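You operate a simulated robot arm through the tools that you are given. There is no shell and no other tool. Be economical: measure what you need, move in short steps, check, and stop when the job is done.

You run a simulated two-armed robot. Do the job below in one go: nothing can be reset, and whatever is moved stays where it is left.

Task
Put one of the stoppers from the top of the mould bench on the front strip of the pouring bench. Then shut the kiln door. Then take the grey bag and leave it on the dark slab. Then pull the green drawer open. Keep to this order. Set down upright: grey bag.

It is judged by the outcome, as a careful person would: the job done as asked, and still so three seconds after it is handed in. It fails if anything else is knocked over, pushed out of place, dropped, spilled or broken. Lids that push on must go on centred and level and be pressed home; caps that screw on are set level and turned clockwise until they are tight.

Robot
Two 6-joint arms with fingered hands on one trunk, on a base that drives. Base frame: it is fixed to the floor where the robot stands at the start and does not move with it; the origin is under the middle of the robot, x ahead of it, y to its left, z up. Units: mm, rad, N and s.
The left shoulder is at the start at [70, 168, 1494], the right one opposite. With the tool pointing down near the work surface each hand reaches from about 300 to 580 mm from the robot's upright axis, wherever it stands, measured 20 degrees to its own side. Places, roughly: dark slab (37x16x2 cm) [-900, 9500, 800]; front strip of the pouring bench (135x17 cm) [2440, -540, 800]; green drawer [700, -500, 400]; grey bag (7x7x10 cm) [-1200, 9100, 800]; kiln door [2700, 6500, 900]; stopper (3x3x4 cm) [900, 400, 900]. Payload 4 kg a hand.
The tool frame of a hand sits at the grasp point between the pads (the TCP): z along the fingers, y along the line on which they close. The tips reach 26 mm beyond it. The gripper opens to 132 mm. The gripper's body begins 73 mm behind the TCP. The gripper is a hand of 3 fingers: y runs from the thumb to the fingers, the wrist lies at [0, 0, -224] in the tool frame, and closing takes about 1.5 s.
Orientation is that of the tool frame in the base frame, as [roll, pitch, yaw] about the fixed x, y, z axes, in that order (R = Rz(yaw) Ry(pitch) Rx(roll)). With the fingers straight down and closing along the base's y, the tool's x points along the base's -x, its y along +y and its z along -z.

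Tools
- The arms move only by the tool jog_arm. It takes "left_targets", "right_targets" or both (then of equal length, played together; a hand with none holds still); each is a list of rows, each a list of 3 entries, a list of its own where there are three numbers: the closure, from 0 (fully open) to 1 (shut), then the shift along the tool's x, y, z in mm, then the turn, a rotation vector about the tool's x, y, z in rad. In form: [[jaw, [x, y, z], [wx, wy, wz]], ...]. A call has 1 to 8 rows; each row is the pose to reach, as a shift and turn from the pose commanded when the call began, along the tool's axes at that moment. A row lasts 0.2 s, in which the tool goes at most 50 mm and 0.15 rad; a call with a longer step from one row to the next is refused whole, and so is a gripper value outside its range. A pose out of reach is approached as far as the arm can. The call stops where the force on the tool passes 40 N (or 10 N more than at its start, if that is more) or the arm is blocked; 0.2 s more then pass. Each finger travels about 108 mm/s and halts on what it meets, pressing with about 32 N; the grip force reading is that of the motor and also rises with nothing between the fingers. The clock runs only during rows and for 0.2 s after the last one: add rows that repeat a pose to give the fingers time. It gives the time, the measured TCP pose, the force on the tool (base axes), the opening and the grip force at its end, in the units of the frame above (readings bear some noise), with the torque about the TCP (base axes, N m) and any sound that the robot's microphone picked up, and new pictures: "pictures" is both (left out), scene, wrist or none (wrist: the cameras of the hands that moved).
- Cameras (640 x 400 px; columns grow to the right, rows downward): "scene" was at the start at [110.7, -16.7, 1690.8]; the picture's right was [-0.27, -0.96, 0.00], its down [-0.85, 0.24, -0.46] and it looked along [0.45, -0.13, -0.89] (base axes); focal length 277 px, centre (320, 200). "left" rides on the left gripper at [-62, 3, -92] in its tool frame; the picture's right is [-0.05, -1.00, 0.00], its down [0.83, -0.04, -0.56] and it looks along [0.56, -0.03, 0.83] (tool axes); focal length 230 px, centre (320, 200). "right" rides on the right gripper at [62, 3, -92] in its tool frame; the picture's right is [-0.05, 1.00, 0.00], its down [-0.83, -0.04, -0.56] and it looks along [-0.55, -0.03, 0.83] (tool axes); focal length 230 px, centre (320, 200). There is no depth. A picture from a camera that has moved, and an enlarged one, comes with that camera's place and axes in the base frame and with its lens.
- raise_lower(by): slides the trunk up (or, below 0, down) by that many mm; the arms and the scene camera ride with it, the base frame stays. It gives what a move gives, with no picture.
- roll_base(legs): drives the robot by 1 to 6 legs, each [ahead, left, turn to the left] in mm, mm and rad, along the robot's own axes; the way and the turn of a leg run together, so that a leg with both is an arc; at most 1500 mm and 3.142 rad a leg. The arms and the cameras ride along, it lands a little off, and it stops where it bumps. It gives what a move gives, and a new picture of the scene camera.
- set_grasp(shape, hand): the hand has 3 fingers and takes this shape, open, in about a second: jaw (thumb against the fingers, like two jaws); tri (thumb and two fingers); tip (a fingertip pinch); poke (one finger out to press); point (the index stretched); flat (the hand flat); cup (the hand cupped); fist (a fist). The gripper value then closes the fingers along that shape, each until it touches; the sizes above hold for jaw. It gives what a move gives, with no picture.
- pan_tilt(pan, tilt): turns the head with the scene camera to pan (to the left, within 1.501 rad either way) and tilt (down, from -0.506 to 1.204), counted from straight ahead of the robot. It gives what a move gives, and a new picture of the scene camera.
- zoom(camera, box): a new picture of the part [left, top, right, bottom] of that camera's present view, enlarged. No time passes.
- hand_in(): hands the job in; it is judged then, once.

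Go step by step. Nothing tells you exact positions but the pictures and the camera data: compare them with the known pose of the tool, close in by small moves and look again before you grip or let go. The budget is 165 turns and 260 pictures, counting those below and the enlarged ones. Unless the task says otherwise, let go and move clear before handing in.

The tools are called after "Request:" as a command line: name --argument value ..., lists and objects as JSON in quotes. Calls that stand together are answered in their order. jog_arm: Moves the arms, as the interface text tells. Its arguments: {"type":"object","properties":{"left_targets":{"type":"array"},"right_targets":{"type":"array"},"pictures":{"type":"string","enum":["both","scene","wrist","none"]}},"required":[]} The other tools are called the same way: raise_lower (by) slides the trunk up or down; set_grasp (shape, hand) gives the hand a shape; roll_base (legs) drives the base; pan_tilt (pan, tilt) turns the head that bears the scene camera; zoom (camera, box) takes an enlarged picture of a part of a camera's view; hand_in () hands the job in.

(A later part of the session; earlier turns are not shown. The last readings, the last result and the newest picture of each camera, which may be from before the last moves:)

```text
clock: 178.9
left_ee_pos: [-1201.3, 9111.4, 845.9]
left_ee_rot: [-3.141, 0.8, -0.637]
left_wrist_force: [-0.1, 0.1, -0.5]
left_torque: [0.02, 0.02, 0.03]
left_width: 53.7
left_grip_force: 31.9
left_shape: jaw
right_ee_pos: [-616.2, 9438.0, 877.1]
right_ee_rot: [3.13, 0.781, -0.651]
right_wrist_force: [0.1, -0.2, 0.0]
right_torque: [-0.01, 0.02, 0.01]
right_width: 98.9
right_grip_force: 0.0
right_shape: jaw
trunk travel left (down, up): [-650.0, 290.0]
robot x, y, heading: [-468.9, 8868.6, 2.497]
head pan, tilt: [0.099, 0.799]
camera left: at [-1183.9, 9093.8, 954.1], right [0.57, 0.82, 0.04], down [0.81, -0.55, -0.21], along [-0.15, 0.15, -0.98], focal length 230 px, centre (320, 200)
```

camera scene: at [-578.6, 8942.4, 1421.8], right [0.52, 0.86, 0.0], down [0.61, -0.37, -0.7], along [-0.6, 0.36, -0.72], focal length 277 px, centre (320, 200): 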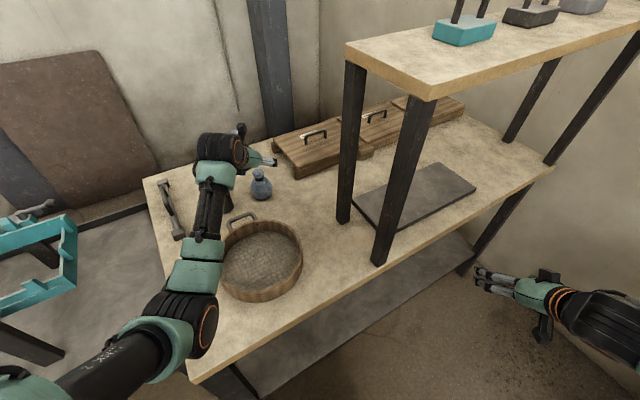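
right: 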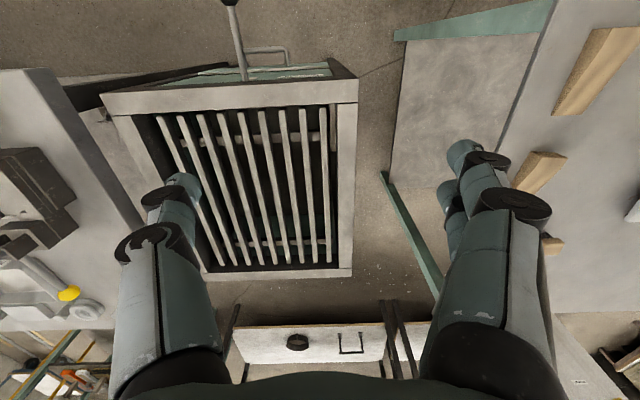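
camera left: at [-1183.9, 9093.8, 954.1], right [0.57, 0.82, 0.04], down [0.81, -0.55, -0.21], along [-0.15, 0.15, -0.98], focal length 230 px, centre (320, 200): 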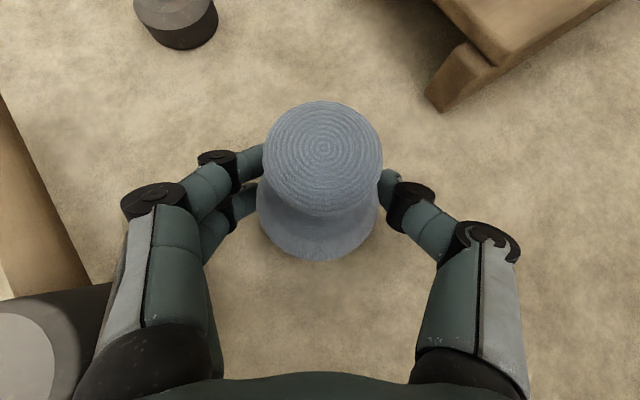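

Gripped at 54 mm. Lift 85 mm straight up and check.

Request:
jog_arm --left_targets '[[1, [-14, 0, -14], [0, 0, 0]], [1, [-29, 0, -28], [0, 0, 0]], [1, [-45, 0, -44], [0, 0, 0]], [1, [-62, 0, -60], [0, 0, 0]]]' --pictures "both"

```text
clock: 179.9
left_ee_pos: [-1200.1, 9109.7, 933.0]
left_ee_rot: [3.141, 0.801, -0.638]
left_wrist_force: [0.8, -0.8, -2.6]
left_torque: [-0.01, 0.02, 0.0]
left_width: 53.8
left_grip_force: 32.0
left_shape: jaw
right_ee_pos: [-616.2, 9438.1, 877.7]
right_ee_rot: [3.131, 0.78, -0.65]
right_wrist_force: [0.0, -0.1, -0.1]
right_torque: [0.01, 0.02, 0.0]
right_width: 98.7
right_grip_force: 0.0
right_shape: jaw
trunk travel left (down, up): [-650.0, 290.0]
robot x, y, heading: [-467.0, 8870.3, 2.497]
head pan, tilt: [0.099, 0.799]
camera scene: at [-577.9, 8942.2, 1421.9], right [0.52, 0.86, 0.0], down [0.61, -0.37, -0.7], along [-0.6, 0.36, -0.72], focal length 277 px, centre (320, 200)
camera left: at [-1183.5, 9093.5, 1040.7], right [0.57, 0.82, 0.04], down [0.81, -0.55, -0.21], along [-0.15, 0.15, -0.98], focal length 230 px, centre (320, 200)
```

scene: 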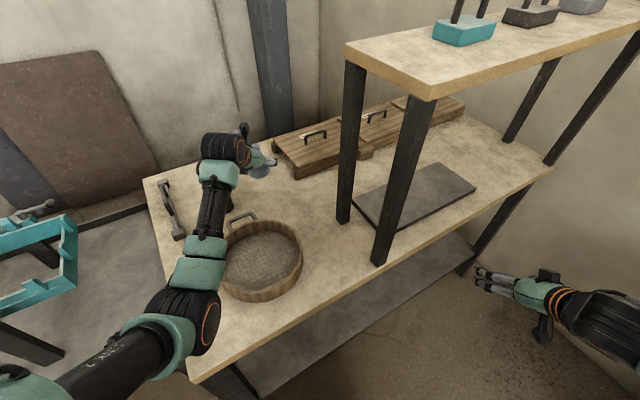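
left: 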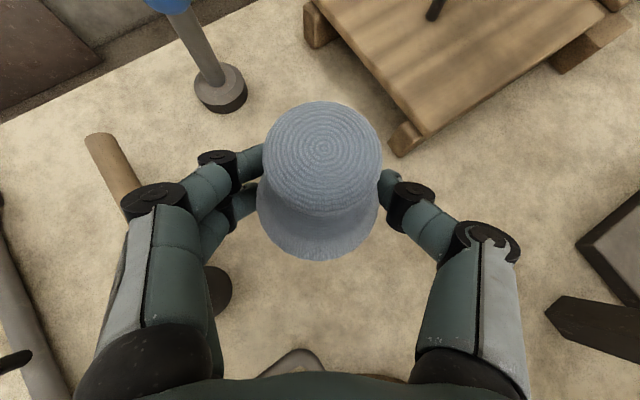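

The bag is held upright. I back out past the ring and posts, then move right to in front of the slab.

Request:
roll_base --legs '[[-392, -294, 0], [258, -344, 0]]'

Request:
zoom --camera "left" --box '[0, 0, 640, 400]'

```text
clock: 184.3
left_ee_pos: [-712.8, 9368.7, 932.5]
left_ee_rot: [-3.141, 0.801, -0.628]
left_wrist_force: [0.5, 1.0, -0.4]
left_torque: [-0.02, 0.01, 0.03]
left_width: 53.6
left_grip_force: 32.7
left_shape: jaw
right_ee_pos: [-141.6, 9691.1, 890.5]
right_ee_rot: [3.105, 0.812, -0.623]
right_wrist_force: [-9.5, -18.0, 30.7]
right_torque: [1.09, -0.99, -0.15]
right_width: 95.5
right_grip_force: 0.0
right_shape: jaw
trunk travel left (down, up): [-650.0, 290.0]
robot x, y, heading: [17.7, 9135.3, 2.503]
head pan, tilt: [0.099, 0.799]
stopped in leg 2: the force on the tool passed its limit at 45 N (the readings are from after the stop); the commanded pose is now the measured one
camera scene: at [-88.6, 9204.3, 1422.5], right [0.51, 0.86, 0.0], down [0.62, -0.36, -0.7], along [-0.6, 0.36, -0.71], focal length 277 px, centre (320, 200)
```

scene: 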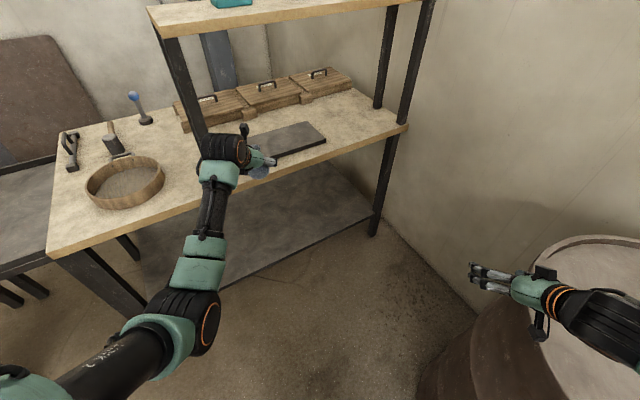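

```text
1.00 times, centred on (320, 200) of left (not enlarged: the box is as wide or as high as the picture)
camera zoom: at [-696.2, 9351.1, 1041.7], right [0.56, 0.83, 0.04], down [0.82, -0.54, -0.21], along [-0.15, 0.15, -0.98], focal length 230 px, centre (320, 200)
```

zoom: 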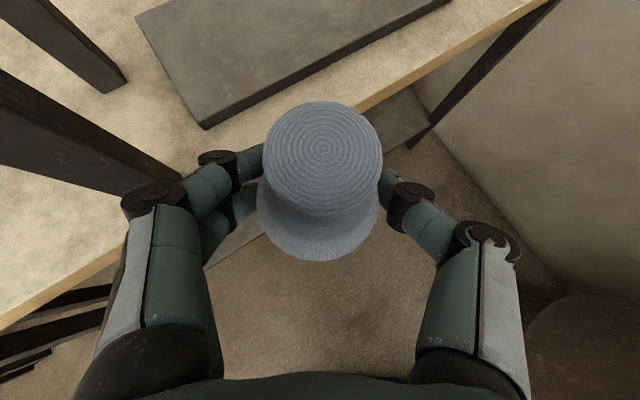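

The right hand bumped a barrel standing in the corner. I back off a little and tuck the right hand inward.

Request:
roll_base --legs '[[-48, 64, 0]]'

Request:
jog_arm --right_targets '[[0.25, [0, 45, 0], [0, 0, 0]], [0.25, [0, 90, 0], [0, 0, 0]], [0.25, [0, 130, 0], [0, 0, 0]], [0.25, [0, 170, 0], [0, 0, 0]]]' --pictures "scene"

```text
clock: 185.4
left_ee_pos: [-714.3, 9293.0, 931.2]
left_ee_rot: [3.141, 0.801, -0.632]
left_wrist_force: [0.2, 0.1, -1.5]
left_torque: [0.02, 0.0, -0.02]
left_width: 53.7
left_grip_force: 31.6
left_shape: jaw
right_ee_pos: [-138.8, 9618.4, 882.5]
right_ee_rot: [3.107, 0.794, -0.641]
right_wrist_force: [-0.2, -0.2, -0.9]
right_torque: [-0.02, 0.0, 0.04]
right_width: 98.6
right_grip_force: 0.0
right_shape: jaw
trunk travel left (down, up): [-650.0, 290.0]
robot x, y, heading: [18.2, 9057.2, 2.507]
head pan, tilt: [0.099, 0.799]
camera scene: at [-90.0, 9130.2, 1421.8], right [0.51, 0.86, 0.0], down [0.62, -0.37, -0.7], along [-0.6, 0.36, -0.72], focal length 277 px, centre (320, 200)
```

scene: 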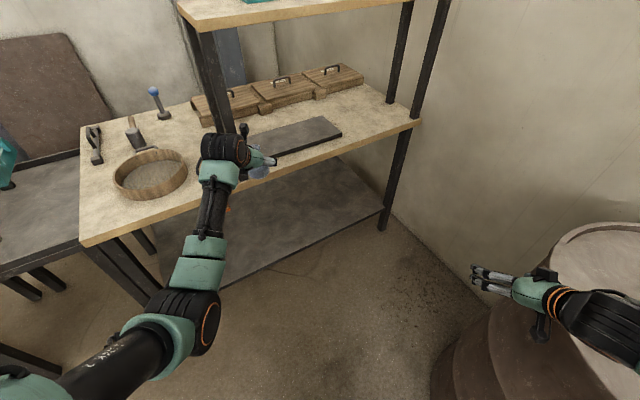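

```text
clock: 186.6
left_ee_pos: [-714.7, 9291.1, 930.5]
left_ee_rot: [-3.138, 0.798, -0.63]
left_wrist_force: [-0.4, -0.3, -0.4]
left_torque: [0.02, -0.02, 0.0]
left_width: 53.8
left_grip_force: 31.5
left_shape: jaw
right_ee_pos: [-209.2, 9515.5, 881.8]
right_ee_rot: [-2.885, 0.765, -0.372]
right_wrist_force: [0.4, -0.1, 0.6]
right_torque: [0.01, -0.03, -0.02]
right_width: 98.8
right_grip_force: 0.1
right_shape: jaw
trunk travel left (down, up): [-650.0, 290.0]
robot x, y, heading: [18.0, 9054.4, 2.505]
head pan, tilt: [0.099, 0.799]
stopped in row 4 (right hand): the arm was blocked; the commanded pose is now the measured one
camera scene: at [-92.2, 9127.6, 1421.9], right [0.51, 0.86, 0.0], down [0.62, -0.37, -0.7], along [-0.6, 0.36, -0.72], focal length 277 px, centre (320, 200)
```

scene: 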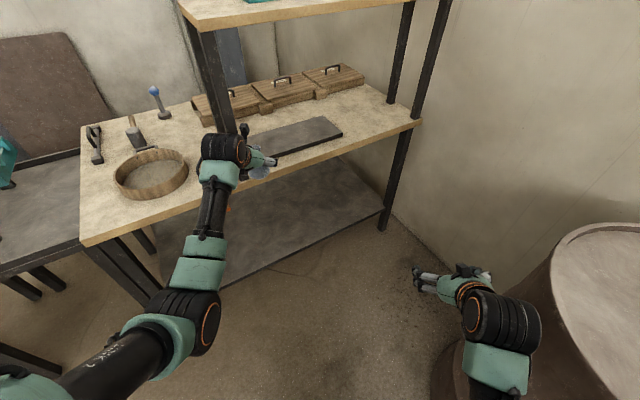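

I'll lower 25 mm for shelf clearance, then move in diagonally with the bag over the slab, stopping short to check.

Request:
raise_lower --by -25

Request:
roll_base --legs '[[47, -64, 0], [145, 2, 0]]'

Request:
zoom --camera "left" --box '[0, 0, 640, 400]'

```text
clock: 187.3
left_ee_pos: [-713.4, 9292.2, 906.6]
left_ee_rot: [-3.141, 0.8, -0.63]
left_wrist_force: [0.8, 0.4, -2.3]
left_torque: [0.01, 0.01, 0.03]
left_width: 53.6
left_grip_force: 31.9
left_shape: jaw
right_ee_pos: [-208.4, 9516.0, 857.2]
right_ee_rot: [-2.886, 0.768, -0.377]
right_wrist_force: [-0.1, 0.0, -0.3]
right_torque: [0.01, 0.01, -0.01]
right_width: 98.9
right_grip_force: 0.0
right_shape: jaw
trunk travel left (down, up): [-625.0, 315.0]
robot x, y, heading: [19.5, 9053.7, 2.508]
head pan, tilt: [0.099, 0.799]
```

```text
clock: 189.3
left_ee_pos: [-828.2, 9452.6, 908.7]
left_ee_rot: [-3.139, 0.8, -0.627]
left_wrist_force: [-1.0, 0.2, -0.4]
left_torque: [0.0, -0.01, 0.0]
left_width: 53.7
left_grip_force: 32.3
left_shape: jaw
right_ee_pos: [-323.0, 9675.9, 856.8]
right_ee_rot: [-2.887, 0.766, -0.375]
right_wrist_force: [-1.1, -0.3, 0.5]
right_torque: [0.03, 0.02, 0.0]
right_width: 98.9
right_grip_force: 0.1
right_shape: jaw
trunk travel left (down, up): [-625.0, 315.0]
robot x, y, heading: [-92.1, 9216.3, 2.506]
head pan, tilt: [0.099, 0.799]
camera scene: at [-204.7, 9289.5, 1397.0], right [0.51, 0.86, 0.0], down [0.62, -0.37, -0.7], along [-0.6, 0.36, -0.72], focal length 277 px, centre (320, 200)
```

scene: 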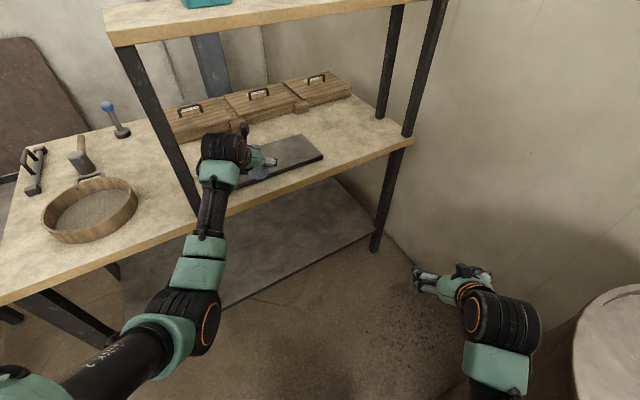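

```text
1.00 times, centred on (320, 200) of left (not enlarged: the box is as wide or as high as the picture)
camera zoom: at [-811.4, 9436.0, 1015.1], right [0.56, 0.83, 0.04], down [0.82, -0.54, -0.21], along [-0.15, 0.15, -0.98], focal length 230 px, centre (320, 200)
```

zoom: 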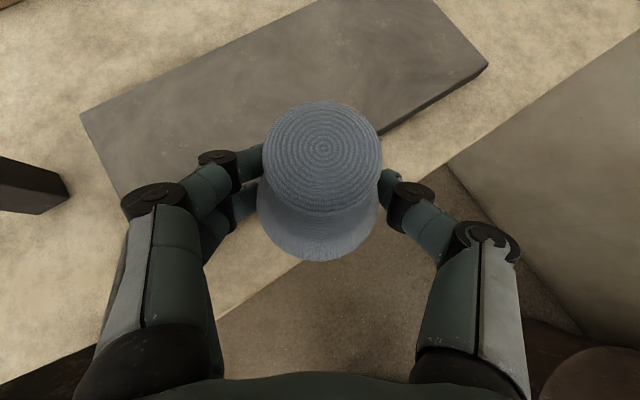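

The slab lies right ahead: centre about [-942,9508]. Driving 135 mm forward puts the bag over its middle.

Request:
roll_base --legs '[[133, 10, 0]]'

Request:
zoom --camera "left" --box '[0, 0, 640, 400]'

```text
clock: 190.6
left_ee_pos: [-942.1, 9522.0, 905.7]
left_ee_rot: [-3.14, 0.801, -0.628]
left_wrist_force: [0.3, 0.3, -1.8]
left_torque: [-0.01, 0.0, -0.02]
left_width: 53.7
left_grip_force: 32.1
left_shape: jaw
right_ee_pos: [-435.4, 9746.3, 856.8]
right_ee_rot: [-2.885, 0.766, -0.373]
right_wrist_force: [0.2, -0.1, 0.7]
right_torque: [-0.01, 0.02, -0.01]
right_width: 98.7
right_grip_force: 0.0
right_shape: jaw
trunk travel left (down, up): [-625.0, 315.0]
robot x, y, heading: [-210.8, 9287.5, 2.507]
head pan, tilt: [0.099, 0.799]
camera scene: at [-316.9, 9359.4, 1397.0], right [0.51, 0.86, 0.0], down [0.62, -0.37, -0.7], along [-0.6, 0.36, -0.72], focal length 277 px, centre (320, 200)
```

scene: 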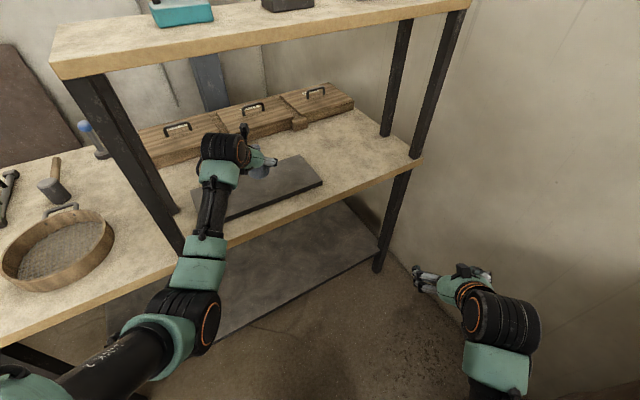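

```text
1.00 times, centred on (320, 200) of left (not enlarged: the box is as wide or as high as the picture)
camera zoom: at [-923.9, 9504.8, 1015.2], right [0.56, 0.83, 0.04], down [0.82, -0.54, -0.21], along [-0.15, 0.15, -0.98], focal length 230 px, centre (320, 200)
```

zoom: 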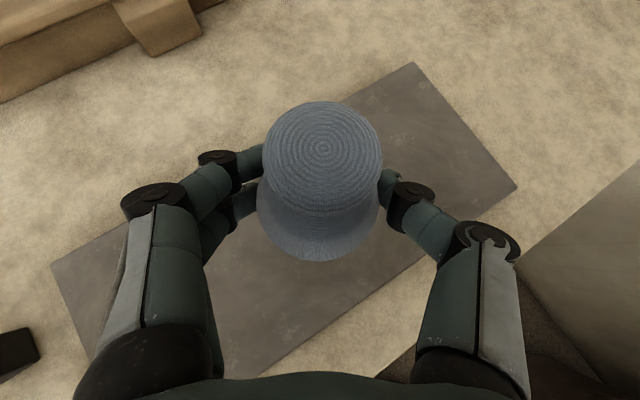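

Centred over the slab. Lowering 36 mm, then feeling for contact.

Request:
jog_arm --left_targets '[[1, [11, 0, 10], [0, 0, 0]], [1, [19, 0, 18], [0, 0, 0]], [1, [23, 0, 22], [0, 0, 0]], [1, [26, 0, 25], [0, 0, 0]]]' --pictures "none"

Request:
jog_arm --left_targets '[[1, [1.4, 0, 1.4], [0, 0, 0]], [1, [2.8, 0, 2.8], [0, 0, 0]]]' --pictures "none"

```text
clock: 191.6
left_ee_pos: [-940.4, 9523.1, 870.3]
left_ee_rot: [-3.139, 0.801, -0.627]
left_wrist_force: [0.0, 0.5, -1.3]
left_torque: [0.02, 0.02, 0.01]
left_width: 53.7
left_grip_force: 32.0
left_shape: jaw
right_ee_pos: [-435.5, 9746.2, 856.4]
right_ee_rot: [-2.882, 0.767, -0.371]
right_wrist_force: [-0.3, -0.1, 0.1]
right_torque: [0.0, -0.01, -0.02]
right_width: 98.9
right_grip_force: 0.0
right_shape: jaw
trunk travel left (down, up): [-625.0, 315.0]
robot x, y, heading: [-205.4, 9285.1, 2.505]
head pan, tilt: [0.099, 0.799]
```

```text
clock: 192.2
left_ee_pos: [-940.0, 9523.7, 865.4]
left_ee_rot: [-3.137, 0.8, -0.627]
left_wrist_force: [-0.7, -0.7, -1.2]
left_torque: [-0.01, 0.03, 0.02]
left_width: 53.6
left_grip_force: 32.0
left_shape: jaw
right_ee_pos: [-436.4, 9745.6, 856.3]
right_ee_rot: [-2.886, 0.766, -0.371]
right_wrist_force: [0.6, 0.5, -0.2]
right_torque: [0.04, -0.03, 0.0]
right_width: 98.9
right_grip_force: 0.0
right_shape: jaw
trunk travel left (down, up): [-625.0, 315.0]
robot x, y, heading: [-203.4, 9286.4, 2.51]
head pan, tilt: [0.099, 0.799]
```

Request:
jog_arm --left_targets '[[1, [1.1, 0, 1], [0, 0, 0]], [1, [2.2, 0, 2.1], [0, 0, 0]], [1, [3.2, 0, 3.1], [0, 0, 0]]]' --pictures "wrist"

```text
clock: 193.0
left_ee_pos: [-941.2, 9523.4, 864.0]
left_ee_rot: [3.141, 0.804, -0.627]
left_wrist_force: [-0.4, 0.7, 7.6]
left_torque: [-0.05, 0.16, -0.01]
left_width: 53.6
left_grip_force: 32.2
left_shape: jaw
right_ee_pos: [-433.6, 9746.2, 855.0]
right_ee_rot: [-2.886, 0.767, -0.372]
right_wrist_force: [-0.4, 0.3, 0.3]
right_torque: [-0.04, 0.0, 0.01]
right_width: 98.6
right_grip_force: 0.0
right_shape: jaw
trunk travel left (down, up): [-625.0, 315.0]
robot x, y, heading: [-206.0, 9286.1, 2.511]
head pan, tilt: [0.099, 0.799]
camera left: at [-923.5, 9505.2, 973.4], right [0.56, 0.83, 0.04], down [0.81, -0.54, -0.21], along [-0.16, 0.15, -0.98], focal length 230 px, centre (320, 200)
```

left: 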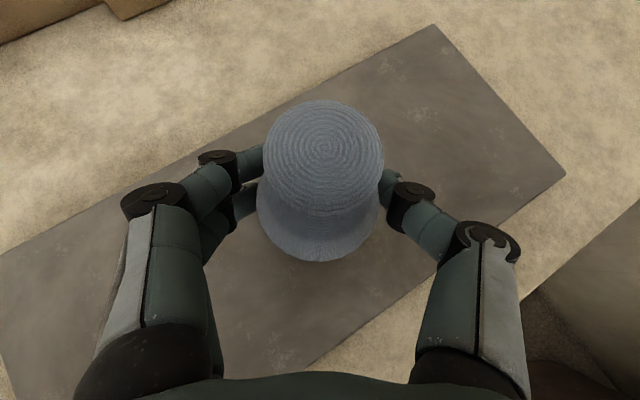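

Contact at ~8 N with the bag on the slab. I open slowly to 77 mm.

Request:
jog_arm --left_targets '[[0.65, [0, 0, 0], [0, 0, 0]], [0.55, [0, 0, 0], [0, 0, 0]], [0.45, [0, 0, 0], [0, 0, 0]], [0.36, [0, 0, 0], [0, 0, 0]], [0.36, [0, 0, 0], [0, 0, 0]]]' --pictures "wrist"

```text
clock: 194.2
left_ee_pos: [-941.1, 9522.1, 861.7]
left_ee_rot: [-3.14, 0.799, -0.627]
left_wrist_force: [0.6, 0.3, 0.6]
left_torque: [-0.02, -0.01, -0.01]
left_width: 84.0
left_grip_force: 0.1
left_shape: jaw
right_ee_pos: [-434.8, 9746.5, 855.8]
right_ee_rot: [-2.884, 0.767, -0.372]
right_wrist_force: [-0.2, -0.4, -0.1]
right_torque: [0.0, -0.01, 0.03]
right_width: 98.9
right_grip_force: 0.0
right_shape: jaw
trunk travel left (down, up): [-625.0, 315.0]
robot x, y, heading: [-207.5, 9288.8, 2.507]
head pan, tilt: [0.099, 0.799]
camera left: at [-924.3, 9505.3, 970.1], right [0.56, 0.83, 0.04], down [0.82, -0.54, -0.21], along [-0.15, 0.15, -0.98], focal length 230 px, centre (320, 200)
```

left: 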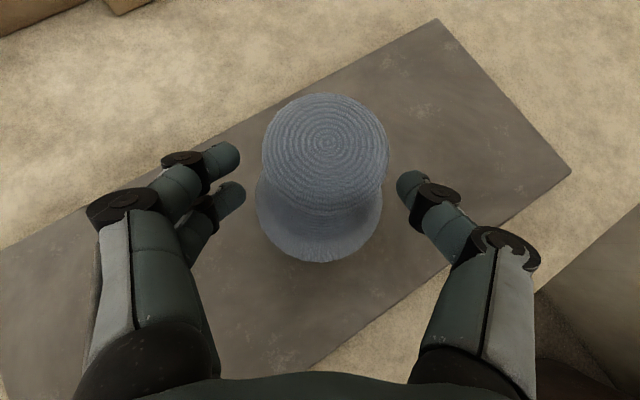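

The bag stands free on the slab. I retreat along the tool axis, then back the base out the same way.

Request:
jog_arm --left_targets '[[0.36, [0, 0, -30], [0, 0, 0]], [0.3, [0, 0, -60], [0, 0, 0]]]' --pictures "none"

Request:
roll_base --legs '[[-280, 0, 0], [-260, 130, 0]]'

```text
clock: 194.8
left_ee_pos: [-905.6, 9497.1, 903.9]
left_ee_rot: [-3.138, 0.798, -0.627]
left_wrist_force: [0.2, -0.7, 0.2]
left_torque: [-0.01, 0.01, -0.01]
left_width: 91.8
left_grip_force: 0.0
left_shape: jaw
right_ee_pos: [-434.2, 9746.2, 857.4]
right_ee_rot: [-2.885, 0.765, -0.371]
right_wrist_force: [0.5, -0.5, 0.2]
right_torque: [-0.03, 0.0, 0.03]
right_width: 99.0
right_grip_force: 0.1
right_shape: jaw
trunk travel left (down, up): [-625.0, 315.0]
robot x, y, heading: [-208.4, 9288.6, 2.505]
head pan, tilt: [0.099, 0.799]
```

```text
clock: 198.4
left_ee_pos: [-542.6, 9073.7, 904.1]
left_ee_rot: [-3.14, 0.799, -0.634]
left_wrist_force: [0.1, -0.3, -0.4]
left_torque: [0.03, 0.01, -0.02]
left_width: 91.8
left_grip_force: 0.2
left_shape: jaw
right_ee_pos: [-69.7, 9321.4, 856.7]
right_ee_rot: [-2.884, 0.766, -0.379]
right_wrist_force: [0.2, 0.0, -0.3]
right_torque: [0.0, -0.03, 0.0]
right_width: 99.0
right_grip_force: 0.0
right_shape: jaw
trunk travel left (down, up): [-625.0, 315.0]
robot x, y, heading: [155.1, 8859.6, 2.504]
head pan, tilt: [0.099, 0.799]
camera scene: at [46.0, 8932.7, 1396.9], right [0.51, 0.86, 0.0], down [0.61, -0.37, -0.7], along [-0.6, 0.36, -0.72], focal length 277 px, centre (320, 200)
```

scene: 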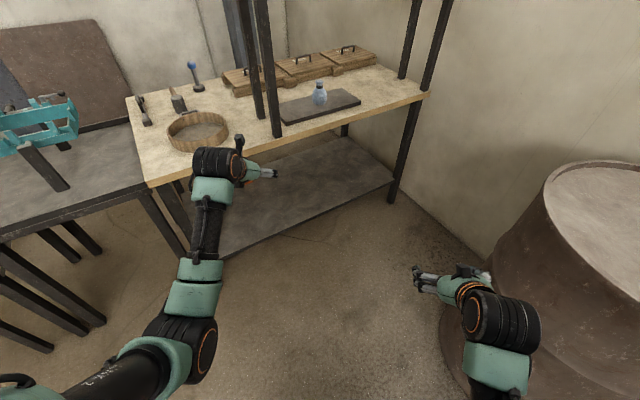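

The grey bag stands upright on the slab. Next, the green drawer back at the start: I raise the trunk, turn to face -y and drive part way, then look.

Request:
raise_lower --by 315

Request:
roll_base --legs '[[0, 0, 2.208], [1400, 145, 0], [1150, 0, 0]]'

Request:
pan_tilt --pan 0.0 --tilt 0.45

```text
clock: 201.5
left_ee_pos: [-543.6, 9074.1, 1218.3]
left_ee_rot: [-3.141, 0.799, -0.634]
left_wrist_force: [-0.5, 0.5, 0.7]
left_torque: [0.01, 0.02, 0.0]
left_width: 92.2
left_grip_force: 0.2
left_shape: jaw
right_ee_pos: [-70.6, 9319.9, 1171.1]
right_ee_rot: [-2.884, 0.766, -0.378]
right_wrist_force: [0.6, 0.8, 0.3]
right_torque: [-0.02, -0.01, -0.05]
right_width: 99.1
right_grip_force: 0.0
right_shape: jaw
trunk travel left (down, up): [-940.0, 0.0]
robot x, y, heading: [158.2, 8860.8, 2.501]
head pan, tilt: [0.099, 0.799]
```

```text
clock: 219.5
left_ee_pos: [533.1, 5553.8, 1219.7]
left_ee_rot: [-3.14, 0.802, 1.574]
left_wrist_force: [-0.1, 0.5, -1.2]
left_torque: [-0.01, -0.01, 0.03]
left_width: 92.2
left_grip_force: 0.2
left_shape: jaw
right_ee_pos: [54.7, 5785.1, 1172.2]
right_ee_rot: [-2.882, 0.766, 1.831]
right_wrist_force: [0.3, 0.3, -0.5]
right_torque: [-0.01, 0.0, 0.0]
right_width: 98.8
right_grip_force: 0.2
right_shape: jaw
trunk travel left (down, up): [-940.0, 0.0]
robot x, y, heading: [291.9, 6242.0, -1.575]
head pan, tilt: [0.099, 0.799]
camera scene: at [296.1, 6111.8, 1712.0], right [-1.0, -0.1, 0.0], down [-0.07, 0.71, -0.7], along [0.07, -0.69, -0.72], focal length 277 px, centre (320, 200)
```

scene: 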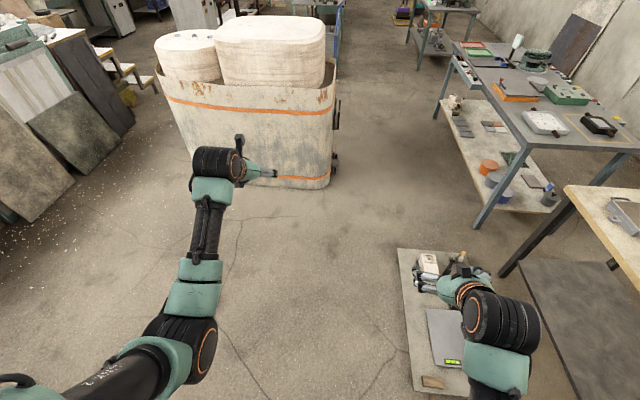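

```text
clock: 220.3
left_ee_pos: [532.9, 5551.5, 1217.4]
left_ee_rot: [-3.138, 0.797, 1.574]
left_wrist_force: [0.4, -1.1, 0.0]
left_torque: [-0.05, 0.02, 0.01]
left_width: 92.0
left_grip_force: 0.0
left_shape: jaw
right_ee_pos: [54.1, 5785.4, 1171.1]
right_ee_rot: [-2.883, 0.766, 1.83]
right_wrist_force: [1.2, -0.4, -0.4]
right_torque: [-0.03, 0.04, 0.01]
right_width: 99.0
right_grip_force: 0.1
right_shape: jaw
trunk travel left (down, up): [-940.0, 0.0]
robot x, y, heading: [285.9, 6239.9, -1.578]
head pan, tilt: [0.0, 0.45]
camera scene: at [288.1, 6098.8, 1742.3], right [-1.0, 0.0, 0.0], down [0.0, 0.44, -0.9], along [0.0, -0.9, -0.44], focal length 277 px, centre (320, 200)
```

scene: 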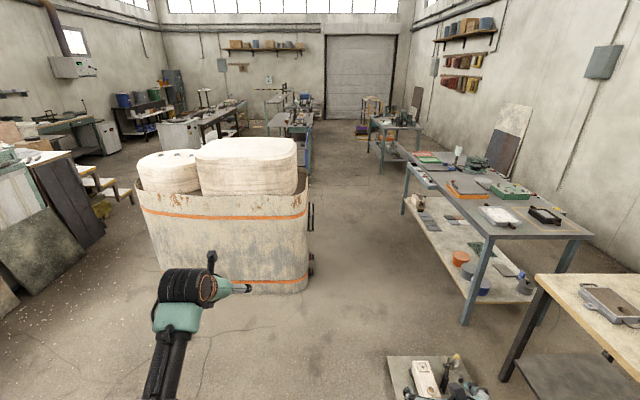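

The way is clear between the dolly (x≤-155) and the big block (x≥340). I drive down to the start area.

Request:
roll_base --legs '[[1480, -100, 0], [480, -320, 0], [1480, 0, 0], [1480, 0, 0], [1450, 0, 0]]'

```text
clock: 251.4
left_ee_pos: [144.4, -855.7, 1219.2]
left_ee_rot: [-3.14, 0.8, 1.576]
left_wrist_force: [0.4, 0.0, 0.6]
left_torque: [-0.01, -0.01, -0.02]
left_width: 92.4
left_grip_force: 0.1
left_shape: jaw
right_ee_pos: [-335.3, -623.4, 1172.6]
right_ee_rot: [-2.882, 0.768, 1.831]
right_wrist_force: [1.0, 0.6, -0.2]
right_torque: [0.0, -0.02, -0.02]
right_width: 98.7
right_grip_force: 0.0
right_shape: jaw
trunk travel left (down, up): [-940.0, 0.0]
robot x, y, heading: [-99.1, -167.4, -1.568]
head pan, tilt: [0.0, 0.45]
camera scene: at [-102.3, -308.4, 1742.4], right [-1.0, 0.0, 0.0], down [0.0, 0.43, -0.9], along [0.0, -0.9, -0.43], focal length 277 px, centre (320, 200)
```

scene: 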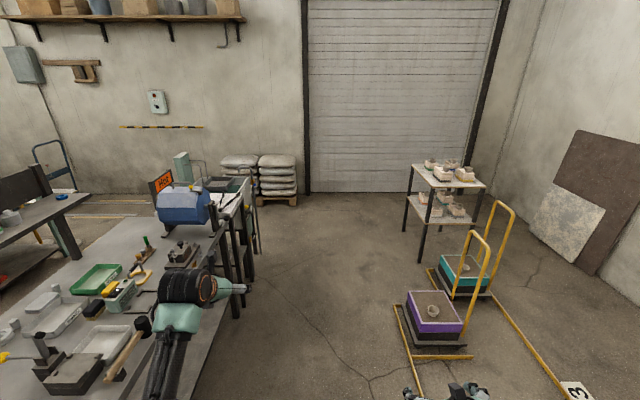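

Back at the start area. I turn to face +x, shift right and look at the drawer.

Request:
roll_base --legs '[[0, 0, 1.568], [-100, -250, 0]]'

Request:
pan_tilt --pan -0.1 --tilt 0.9

```text
clock: 257.1
left_ee_pos: [489.3, -177.6, 1217.4]
left_ee_rot: [-3.137, 0.8, 3.138]
left_wrist_force: [-0.3, -0.8, -0.2]
left_torque: [0.01, 0.01, -0.03]
left_width: 92.0
left_grip_force: 0.0
left_shape: jaw
right_ee_pos: [250.5, -654.5, 1172.4]
right_ee_rot: [-2.882, 0.763, -2.891]
right_wrist_force: [0.9, -0.9, 0.3]
right_torque: [-0.01, 0.02, 0.0]
right_width: 99.1
right_grip_force: 0.0
right_shape: jaw
trunk travel left (down, up): [-940.0, 0.0]
robot x, y, heading: [-199.4, -418.8, -0.011]
head pan, tilt: [0.0, 0.45]
camera scene: at [-60.6, -414.5, 1742.2], right [-0.01, -1.0, 0.0], down [-0.44, 0.0, -0.9], along [0.9, -0.01, -0.44], focal length 277 px, centre (320, 200)
```

scene: 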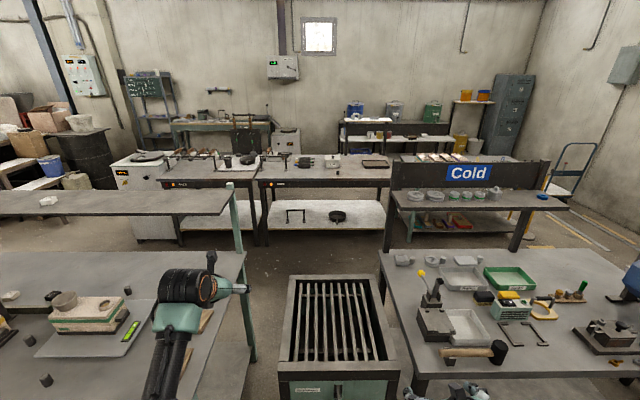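

```text
clock: 258.0
left_ee_pos: [487.1, -180.7, 1217.8]
left_ee_rot: [3.141, 0.8, 3.135]
left_wrist_force: [-0.2, -0.7, 0.1]
left_torque: [0.02, -0.02, -0.02]
left_width: 92.4
left_grip_force: 0.1
left_shape: jaw
right_ee_pos: [249.6, -656.7, 1170.8]
right_ee_rot: [-2.883, 0.766, -2.892]
right_wrist_force: [0.3, 0.2, -1.2]
right_torque: [0.01, -0.02, -0.01]
right_width: 98.8
right_grip_force: 0.1
right_shape: jaw
trunk travel left (down, up): [-940.0, 0.0]
robot x, y, heading: [-203.4, -421.3, -0.014]
head pan, tilt: [-0.099, 0.901]
camera scene: at [-79.3, -426.1, 1704.1], right [-0.11, -0.99, 0.0], down [-0.78, 0.09, -0.62], along [0.62, -0.07, -0.78], focal length 277 px, centre (320, 200)
```

scene: 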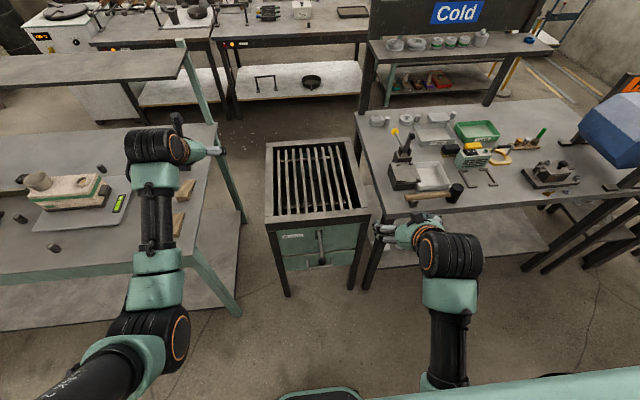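

Zoom on the cabinet front.

Request:
zoom --camera "scene" --box '[250, 200, 410, 300]'

```text
4.00 times, centred on (330, 250) of scene
camera zoom: at [-79.3, -426.1, 1704.1], right [-0.11, -0.99, 0.0], down [-0.78, 0.09, -0.62], along [0.62, -0.07, -0.78], focal length 1108 px, centre (280, 0)
```

zoom: 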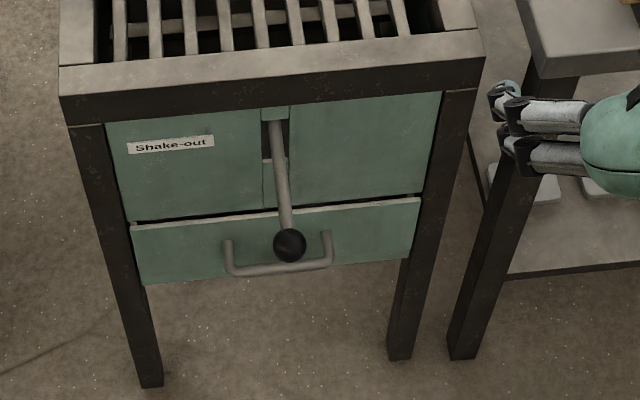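

The cabinet: a lever with a black ball sticks out at about [413,-490,690]; the drawer's D-handle bar is at about [483,-489,471], 124 mm wide. I'll pinch the bar with the left hand pointing forward, fingers closing vertically, and pull by driving back. First I orient the hand here in free air.

Request:
jog_arm --left_targets '[[0.3, [0, 0, 0], [0, -0.13, 0]], [0.3, [0, 0, 0], [0, -0.26, 0]], [0.3, [0, 0, 0], [0, -0.39, 0]], [0.3, [0, 0, 0], [0, -0.52, 0]], [0.3, [0, 0, 0], [0, -0.65, 0]], [0.3, [0, 0, 0], [0, -0.77, 0]]]' --pictures "none"

Request:
jog_arm --left_targets '[[0.3, [0, 0, 0], [0, 0, 0.14]], [0.3, [0, 0, 0], [0, 0, 0.28]], [0.3, [0, 0, 0], [0, 0, 0.42]], [0.3, [0, 0, 0], [0, 0, 0.56]], [0.3, [0, 0, 0], [0, 0, 0.7]], [0.3, [0, 0, 0], [0, 0, 0.84]]]' --pictures "both"

```text
clock: 259.4
left_ee_pos: [487.9, -178.1, 1219.8]
left_ee_rot: [-1.261, 1.569, -1.266]
left_wrist_force: [-0.2, -0.1, 0.1]
left_torque: [-0.03, -0.02, -0.01]
left_width: 92.3
left_grip_force: 0.1
left_shape: jaw
right_ee_pos: [250.5, -656.2, 1170.9]
right_ee_rot: [-2.884, 0.768, -2.892]
right_wrist_force: [-0.3, -0.4, 0.0]
right_torque: [-0.02, 0.0, 0.01]
right_width: 99.0
right_grip_force: 0.1
right_shape: jaw
trunk travel left (down, up): [-940.0, 0.0]
robot x, y, heading: [-201.8, -418.9, -0.012]
head pan, tilt: [-0.099, 0.901]
```

```text
clock: 260.8
left_ee_pos: [487.9, -180.1, 1217.1]
left_ee_rot: [1.573, 0.73, 1.565]
left_wrist_force: [0.6, 0.4, 0.1]
left_torque: [0.04, 0.01, 0.02]
left_width: 92.5
left_grip_force: 0.0
left_shape: jaw
right_ee_pos: [249.5, -656.1, 1172.2]
right_ee_rot: [-2.883, 0.767, -2.892]
right_wrist_force: [0.7, 0.9, 0.3]
right_torque: [0.0, 0.01, -0.02]
right_width: 98.9
right_grip_force: 0.1
right_shape: jaw
trunk travel left (down, up): [-940.0, 0.0]
robot x, y, heading: [-201.0, -416.5, -0.009]
head pan, tilt: [-0.099, 0.901]
camera scene: at [-78.9, -425.1, 1704.0], right [-0.11, -0.99, 0.0], down [-0.78, 0.09, -0.62], along [0.62, -0.07, -0.78], focal length 277 px, centre (320, 200)
camera left: at [395.3, -223.3, 1262.1], right [-0.01, -0.7, -0.71], down [-0.55, 0.59, -0.58], along [0.83, 0.39, -0.39], focal length 230 px, centre (320, 200)
```

scene: 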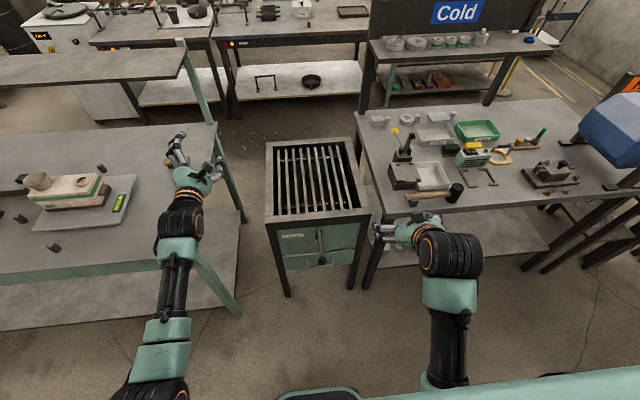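
left: 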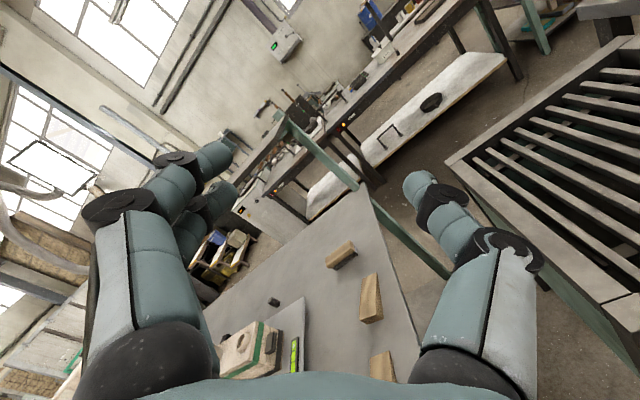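

The hand turns well. I finish the roll, then place the robot so the left hand faces the drawer handle from a safe distance.

Request:
jog_arm --left_targets '[[0.3, [0, 0, 0], [0, 0, 0.14]], [0.3, [0, 0, 0], [0, 0, 0.28]], [0.3, [0, 0, 0], [0, 0, 0.42]], [0.3, [0, 0, 0], [0, 0, 0.56]], [0.3, [0, 0, 0], [0, 0, 0.7]], [0.3, [0, 0, 0], [0, 0, 0.73]]]' --pictures "none"

Request:
roll_base --legs '[[-200, -309, 0.01]]'

Request:
raise_lower --by -700

Request:
pan_tilt --pan 0.15 --tilt 0.6

Request:
zoom --camera "left" --box '[0, 0, 640, 400]'

```text
clock: 262.2
left_ee_pos: [488.5, -179.3, 1218.8]
left_ee_rot: [1.572, 0.0, 1.564]
left_wrist_force: [-0.2, -0.4, 0.3]
left_torque: [-0.02, 0.03, -0.03]
left_width: 92.3
left_grip_force: 0.1
left_shape: jaw
right_ee_pos: [249.4, -655.6, 1171.7]
right_ee_rot: [-2.883, 0.765, -2.891]
right_wrist_force: [0.4, 0.1, 0.4]
right_torque: [-0.02, 0.01, -0.02]
right_width: 99.0
right_grip_force: 0.1
right_shape: jaw
trunk travel left (down, up): [-940.0, 0.0]
robot x, y, heading: [-203.7, -416.4, -0.011]
head pan, tilt: [-0.099, 0.901]
```

```text
clock: 264.6
left_ee_pos: [283.2, -476.4, 1217.3]
left_ee_rot: [1.572, 0.003, 1.572]
left_wrist_force: [-0.1, -0.7, -0.1]
left_torque: [0.02, 0.0, 0.0]
left_width: 92.1
left_grip_force: 0.1
left_shape: jaw
right_ee_pos: [47.7, -955.0, 1171.1]
right_ee_rot: [-2.882, 0.765, -2.884]
right_wrist_force: [0.2, 1.0, 0.5]
right_torque: [-0.03, 0.0, 0.01]
right_width: 99.0
right_grip_force: 0.0
right_shape: jaw
trunk travel left (down, up): [-940.0, 0.0]
robot x, y, heading: [-404.9, -720.0, -0.006]
head pan, tilt: [-0.099, 0.901]
camera scene: at [-281.6, -725.1, 1703.9], right [-0.11, -0.99, 0.0], down [-0.78, 0.08, -0.62], along [0.62, -0.07, -0.78], focal length 277 px, centre (320, 200)
```

scene: 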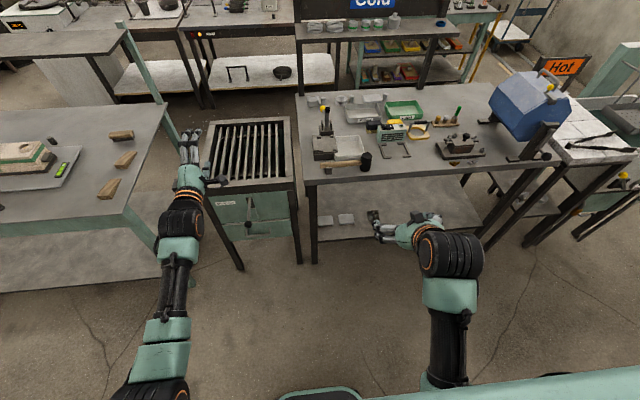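

```text
refused: -700 is not a number from -400 to 400
```

```text
clock: 265.4
left_ee_pos: [281.5, -478.6, 1218.5]
left_ee_rot: [1.571, 0.001, 1.57]
left_wrist_force: [0.4, -0.6, 0.6]
left_torque: [0.02, 0.0, 0.01]
left_width: 92.5
left_grip_force: 0.2
left_shape: jaw
right_ee_pos: [47.5, -958.3, 1171.5]
right_ee_rot: [-2.885, 0.766, -2.886]
right_wrist_force: [-0.5, -0.2, 1.1]
right_torque: [-0.03, 0.01, 0.0]
right_width: 98.9
right_grip_force: 0.0
right_shape: jaw
trunk travel left (down, up): [-940.0, 0.0]
robot x, y, heading: [-405.9, -718.6, -0.002]
head pan, tilt: [0.15, 0.6]
camera scene: at [-271.5, -707.9, 1728.8], right [0.14, -0.99, 0.0], down [-0.56, -0.08, -0.82], along [0.82, 0.12, -0.57], focal length 277 px, centre (320, 200)
```

scene: 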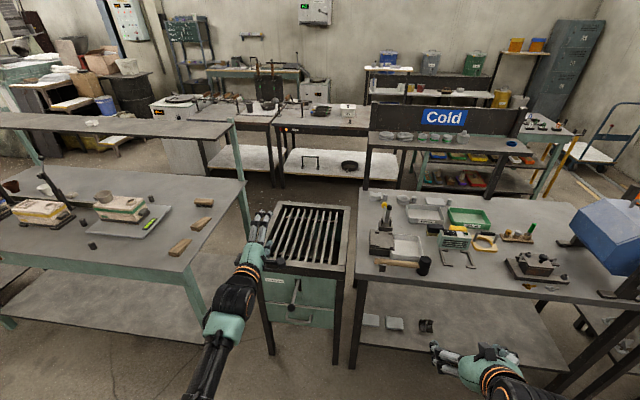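

```text
1.00 times, centred on (320, 200) of left (not enlarged: the box is as wide or as high as the picture)
camera zoom: at [189.8, -541.6, 1222.2], right [0.0, -0.05, -1.0], down [-0.55, 0.83, -0.04], along [0.83, 0.55, -0.03], focal length 230 px, centre (320, 200)
```

zoom: 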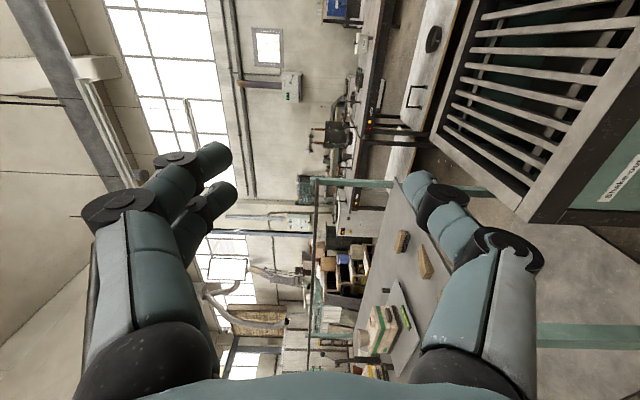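

Lower the trunk in two steps to bring the hand to about handle height.

Request:
raise_lower --by -380

Request:
raise_lower --by -345

Request:
zoom --camera "left" --box '[0, 0, 640, 400]'

Request:
pan_tilt --pan 0.25 --tilt 0.6

```text
clock: 269.0
left_ee_pos: [280.7, -478.5, 839.0]
left_ee_rot: [1.572, 0.002, 1.571]
left_wrist_force: [0.5, 0.2, -0.5]
left_torque: [0.02, -0.03, 0.0]
left_width: 92.1
left_grip_force: 0.1
left_shape: jaw
right_ee_pos: [46.9, -957.1, 792.7]
right_ee_rot: [-2.883, 0.767, -2.886]
right_wrist_force: [-0.4, 0.0, 0.1]
right_torque: [-0.05, 0.0, 0.0]
right_width: 99.3
right_grip_force: 0.1
right_shape: jaw
trunk travel left (down, up): [-560.0, 380.0]
robot x, y, heading: [-410.4, -719.5, -0.004]
head pan, tilt: [0.15, 0.6]
```

```text
clock: 272.4
left_ee_pos: [281.7, -479.8, 493.8]
left_ee_rot: [1.572, 0.002, 1.57]
left_wrist_force: [0.2, 0.0, 0.0]
left_torque: [-0.01, 0.01, -0.01]
left_width: 92.3
left_grip_force: 0.2
left_shape: jaw
right_ee_pos: [46.3, -956.4, 446.8]
right_ee_rot: [-2.885, 0.764, -2.885]
right_wrist_force: [-0.5, -0.2, 0.1]
right_torque: [0.04, 0.0, 0.01]
right_width: 99.0
right_grip_force: 0.1
right_shape: jaw
trunk travel left (down, up): [-215.0, 725.0]
robot x, y, heading: [-407.0, -722.7, -0.009]
head pan, tilt: [0.15, 0.6]
```

```text
1.00 times, centred on (320, 200) of left (not enlarged: the box is as wide or as high as the picture)
camera zoom: at [190.1, -541.1, 496.9], right [0.0, -0.05, -1.0], down [-0.55, 0.83, -0.04], along [0.83, 0.55, -0.03], focal length 230 px, centre (320, 200)
```

zoom: 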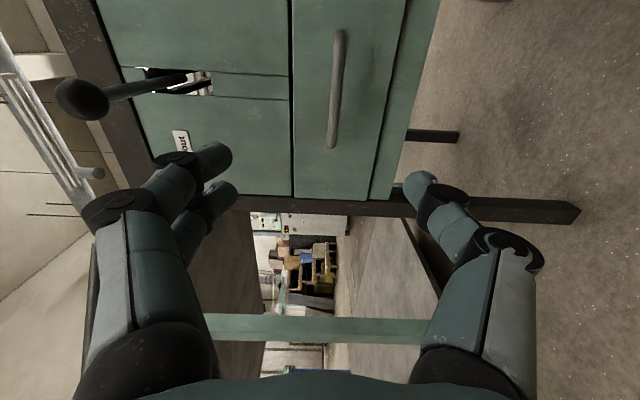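

```text
clock: 273.1
left_ee_pos: [282.3, -478.6, 492.8]
left_ee_rot: [1.571, 0.001, 1.571]
left_wrist_force: [-0.1, 0.7, 0.0]
left_torque: [0.02, 0.02, 0.01]
left_width: 92.3
left_grip_force: 0.1
left_shape: jaw
right_ee_pos: [47.8, -957.8, 446.5]
right_ee_rot: [-2.883, 0.765, -2.885]
right_wrist_force: [-0.6, 0.5, -0.4]
right_torque: [-0.02, 0.01, -0.01]
right_width: 98.8
right_grip_force: 0.1
right_shape: jaw
trunk travel left (down, up): [-215.0, 725.0]
robot x, y, heading: [-406.0, -719.1, -0.007]
head pan, tilt: [0.25, 0.6]
camera scene: at [-272.6, -698.4, 1003.8], right [0.24, -0.97, 0.0], down [-0.55, -0.14, -0.83], along [0.8, 0.2, -0.57], focal length 277 px, centre (320, 200)
```

scene: 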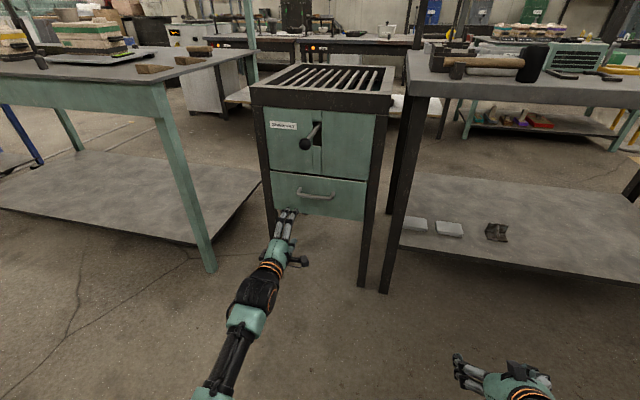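

Handle bar confirmed at x≈483, y -555…-431, z≈475. I lower 18 mm, drive 150 mm ahead and 11 mm right, then re-check.

Request:
raise_lower --by -18

Request:
roll_base --legs '[[140, -11, 0]]'

Request:
zoom --camera "left" --box '[0, 0, 640, 400]'

```text
clock: 273.7
left_ee_pos: [282.3, -478.7, 475.4]
left_ee_rot: [1.575, 0.002, 1.57]
left_wrist_force: [0.1, 0.5, 0.3]
left_torque: [0.01, -0.01, 0.01]
left_width: 92.6
left_grip_force: 0.0
left_shape: jaw
right_ee_pos: [45.4, -956.8, 428.2]
right_ee_rot: [-2.885, 0.767, -2.886]
right_wrist_force: [0.5, -0.3, -0.5]
right_torque: [-0.01, 0.01, 0.01]
right_width: 99.1
right_grip_force: 0.1
right_shape: jaw
trunk travel left (down, up): [-197.0, 743.0]
robot x, y, heading: [-410.4, -718.1, -0.008]
head pan, tilt: [0.25, 0.6]
```

```text
clock: 275.1
left_ee_pos: [421.8, -492.8, 474.4]
left_ee_rot: [1.572, 0.001, 1.569]
left_wrist_force: [0.0, -0.2, -0.2]
left_torque: [0.02, 0.0, -0.03]
left_width: 92.3
left_grip_force: 0.0
left_shape: jaw
right_ee_pos: [186.4, -970.7, 428.4]
right_ee_rot: [-2.883, 0.766, -2.887]
right_wrist_force: [0.6, 0.0, 0.3]
right_torque: [-0.05, -0.01, -0.05]
right_width: 98.8
right_grip_force: 0.1
right_shape: jaw
trunk travel left (down, up): [-197.0, 743.0]
robot x, y, heading: [-269.6, -732.8, -0.008]
head pan, tilt: [0.25, 0.6]
camera scene: at [-132.4, -710.7, 985.8], right [0.24, -0.97, 0.0], down [-0.55, -0.13, -0.82], along [0.8, 0.2, -0.57], focal length 277 px, centre (320, 200)
```

scene: 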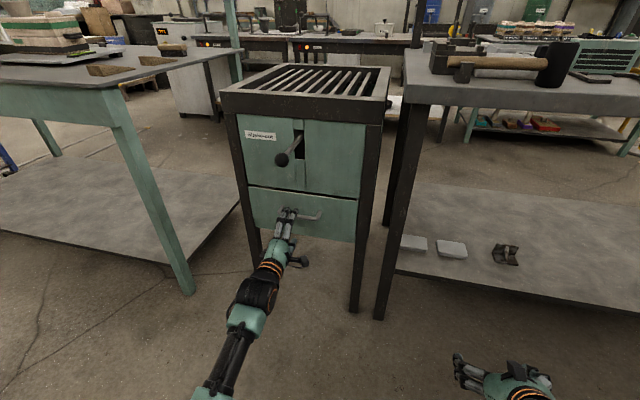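

```text
1.00 times, centred on (320, 200) of left (not enlarged: the box is as wide or as high as the picture)
camera zoom: at [330.6, -554.1, 478.6], right [0.0, -0.05, -1.0], down [-0.55, 0.83, -0.04], along [0.83, 0.55, -0.03], focal length 230 px, centre (320, 200)
```

zoom: 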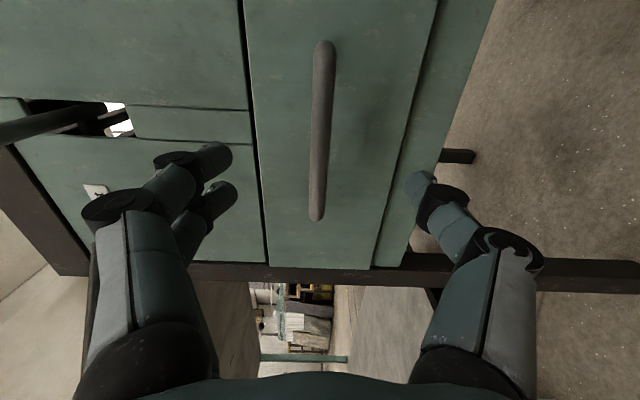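

The bar is level with the jaw's middle, at x≈490. I advance 66 mm with the arm.

Request:
jog_arm --left_targets '[[0.3, [0, 0, 20], [0, 0, 0]], [0.3, [0, 0, 40], [0, 0, 0]], [0.3, [0, 0, 55], [0, 0, 0]], [0.3, [0, 0, 66], [0, 0, 0]]]' --pictures "wrist"

```text
clock: 276.1
left_ee_pos: [490.0, -493.1, 474.2]
left_ee_rot: [1.574, 0.003, 1.568]
left_wrist_force: [0.2, 0.6, 0.2]
left_torque: [-0.01, 0.0, 0.0]
left_width: 92.4
left_grip_force: 0.1
left_shape: jaw
right_ee_pos: [186.2, -970.0, 428.0]
right_ee_rot: [-2.884, 0.765, -2.886]
right_wrist_force: [0.7, -0.1, 0.9]
right_torque: [0.01, 0.01, 0.01]
right_width: 99.0
right_grip_force: 0.1
right_shape: jaw
trunk travel left (down, up): [-197.0, 743.0]
robot x, y, heading: [-266.3, -731.2, -0.006]
head pan, tilt: [0.25, 0.6]
camera left: at [397.6, -554.0, 478.9], right [0.0, -0.05, -1.0], down [-0.55, 0.83, -0.04], along [0.83, 0.55, -0.03], focal length 230 px, centre (320, 200)
```

left: 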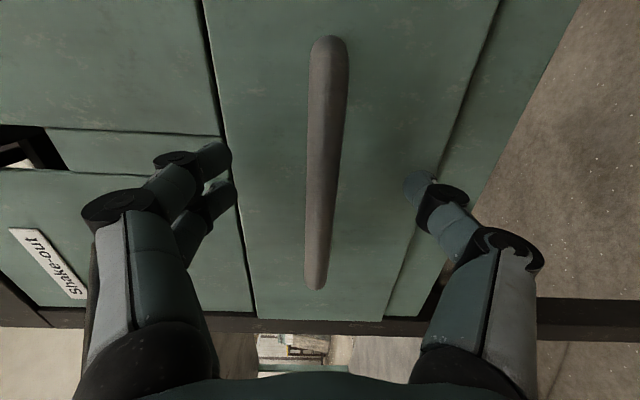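

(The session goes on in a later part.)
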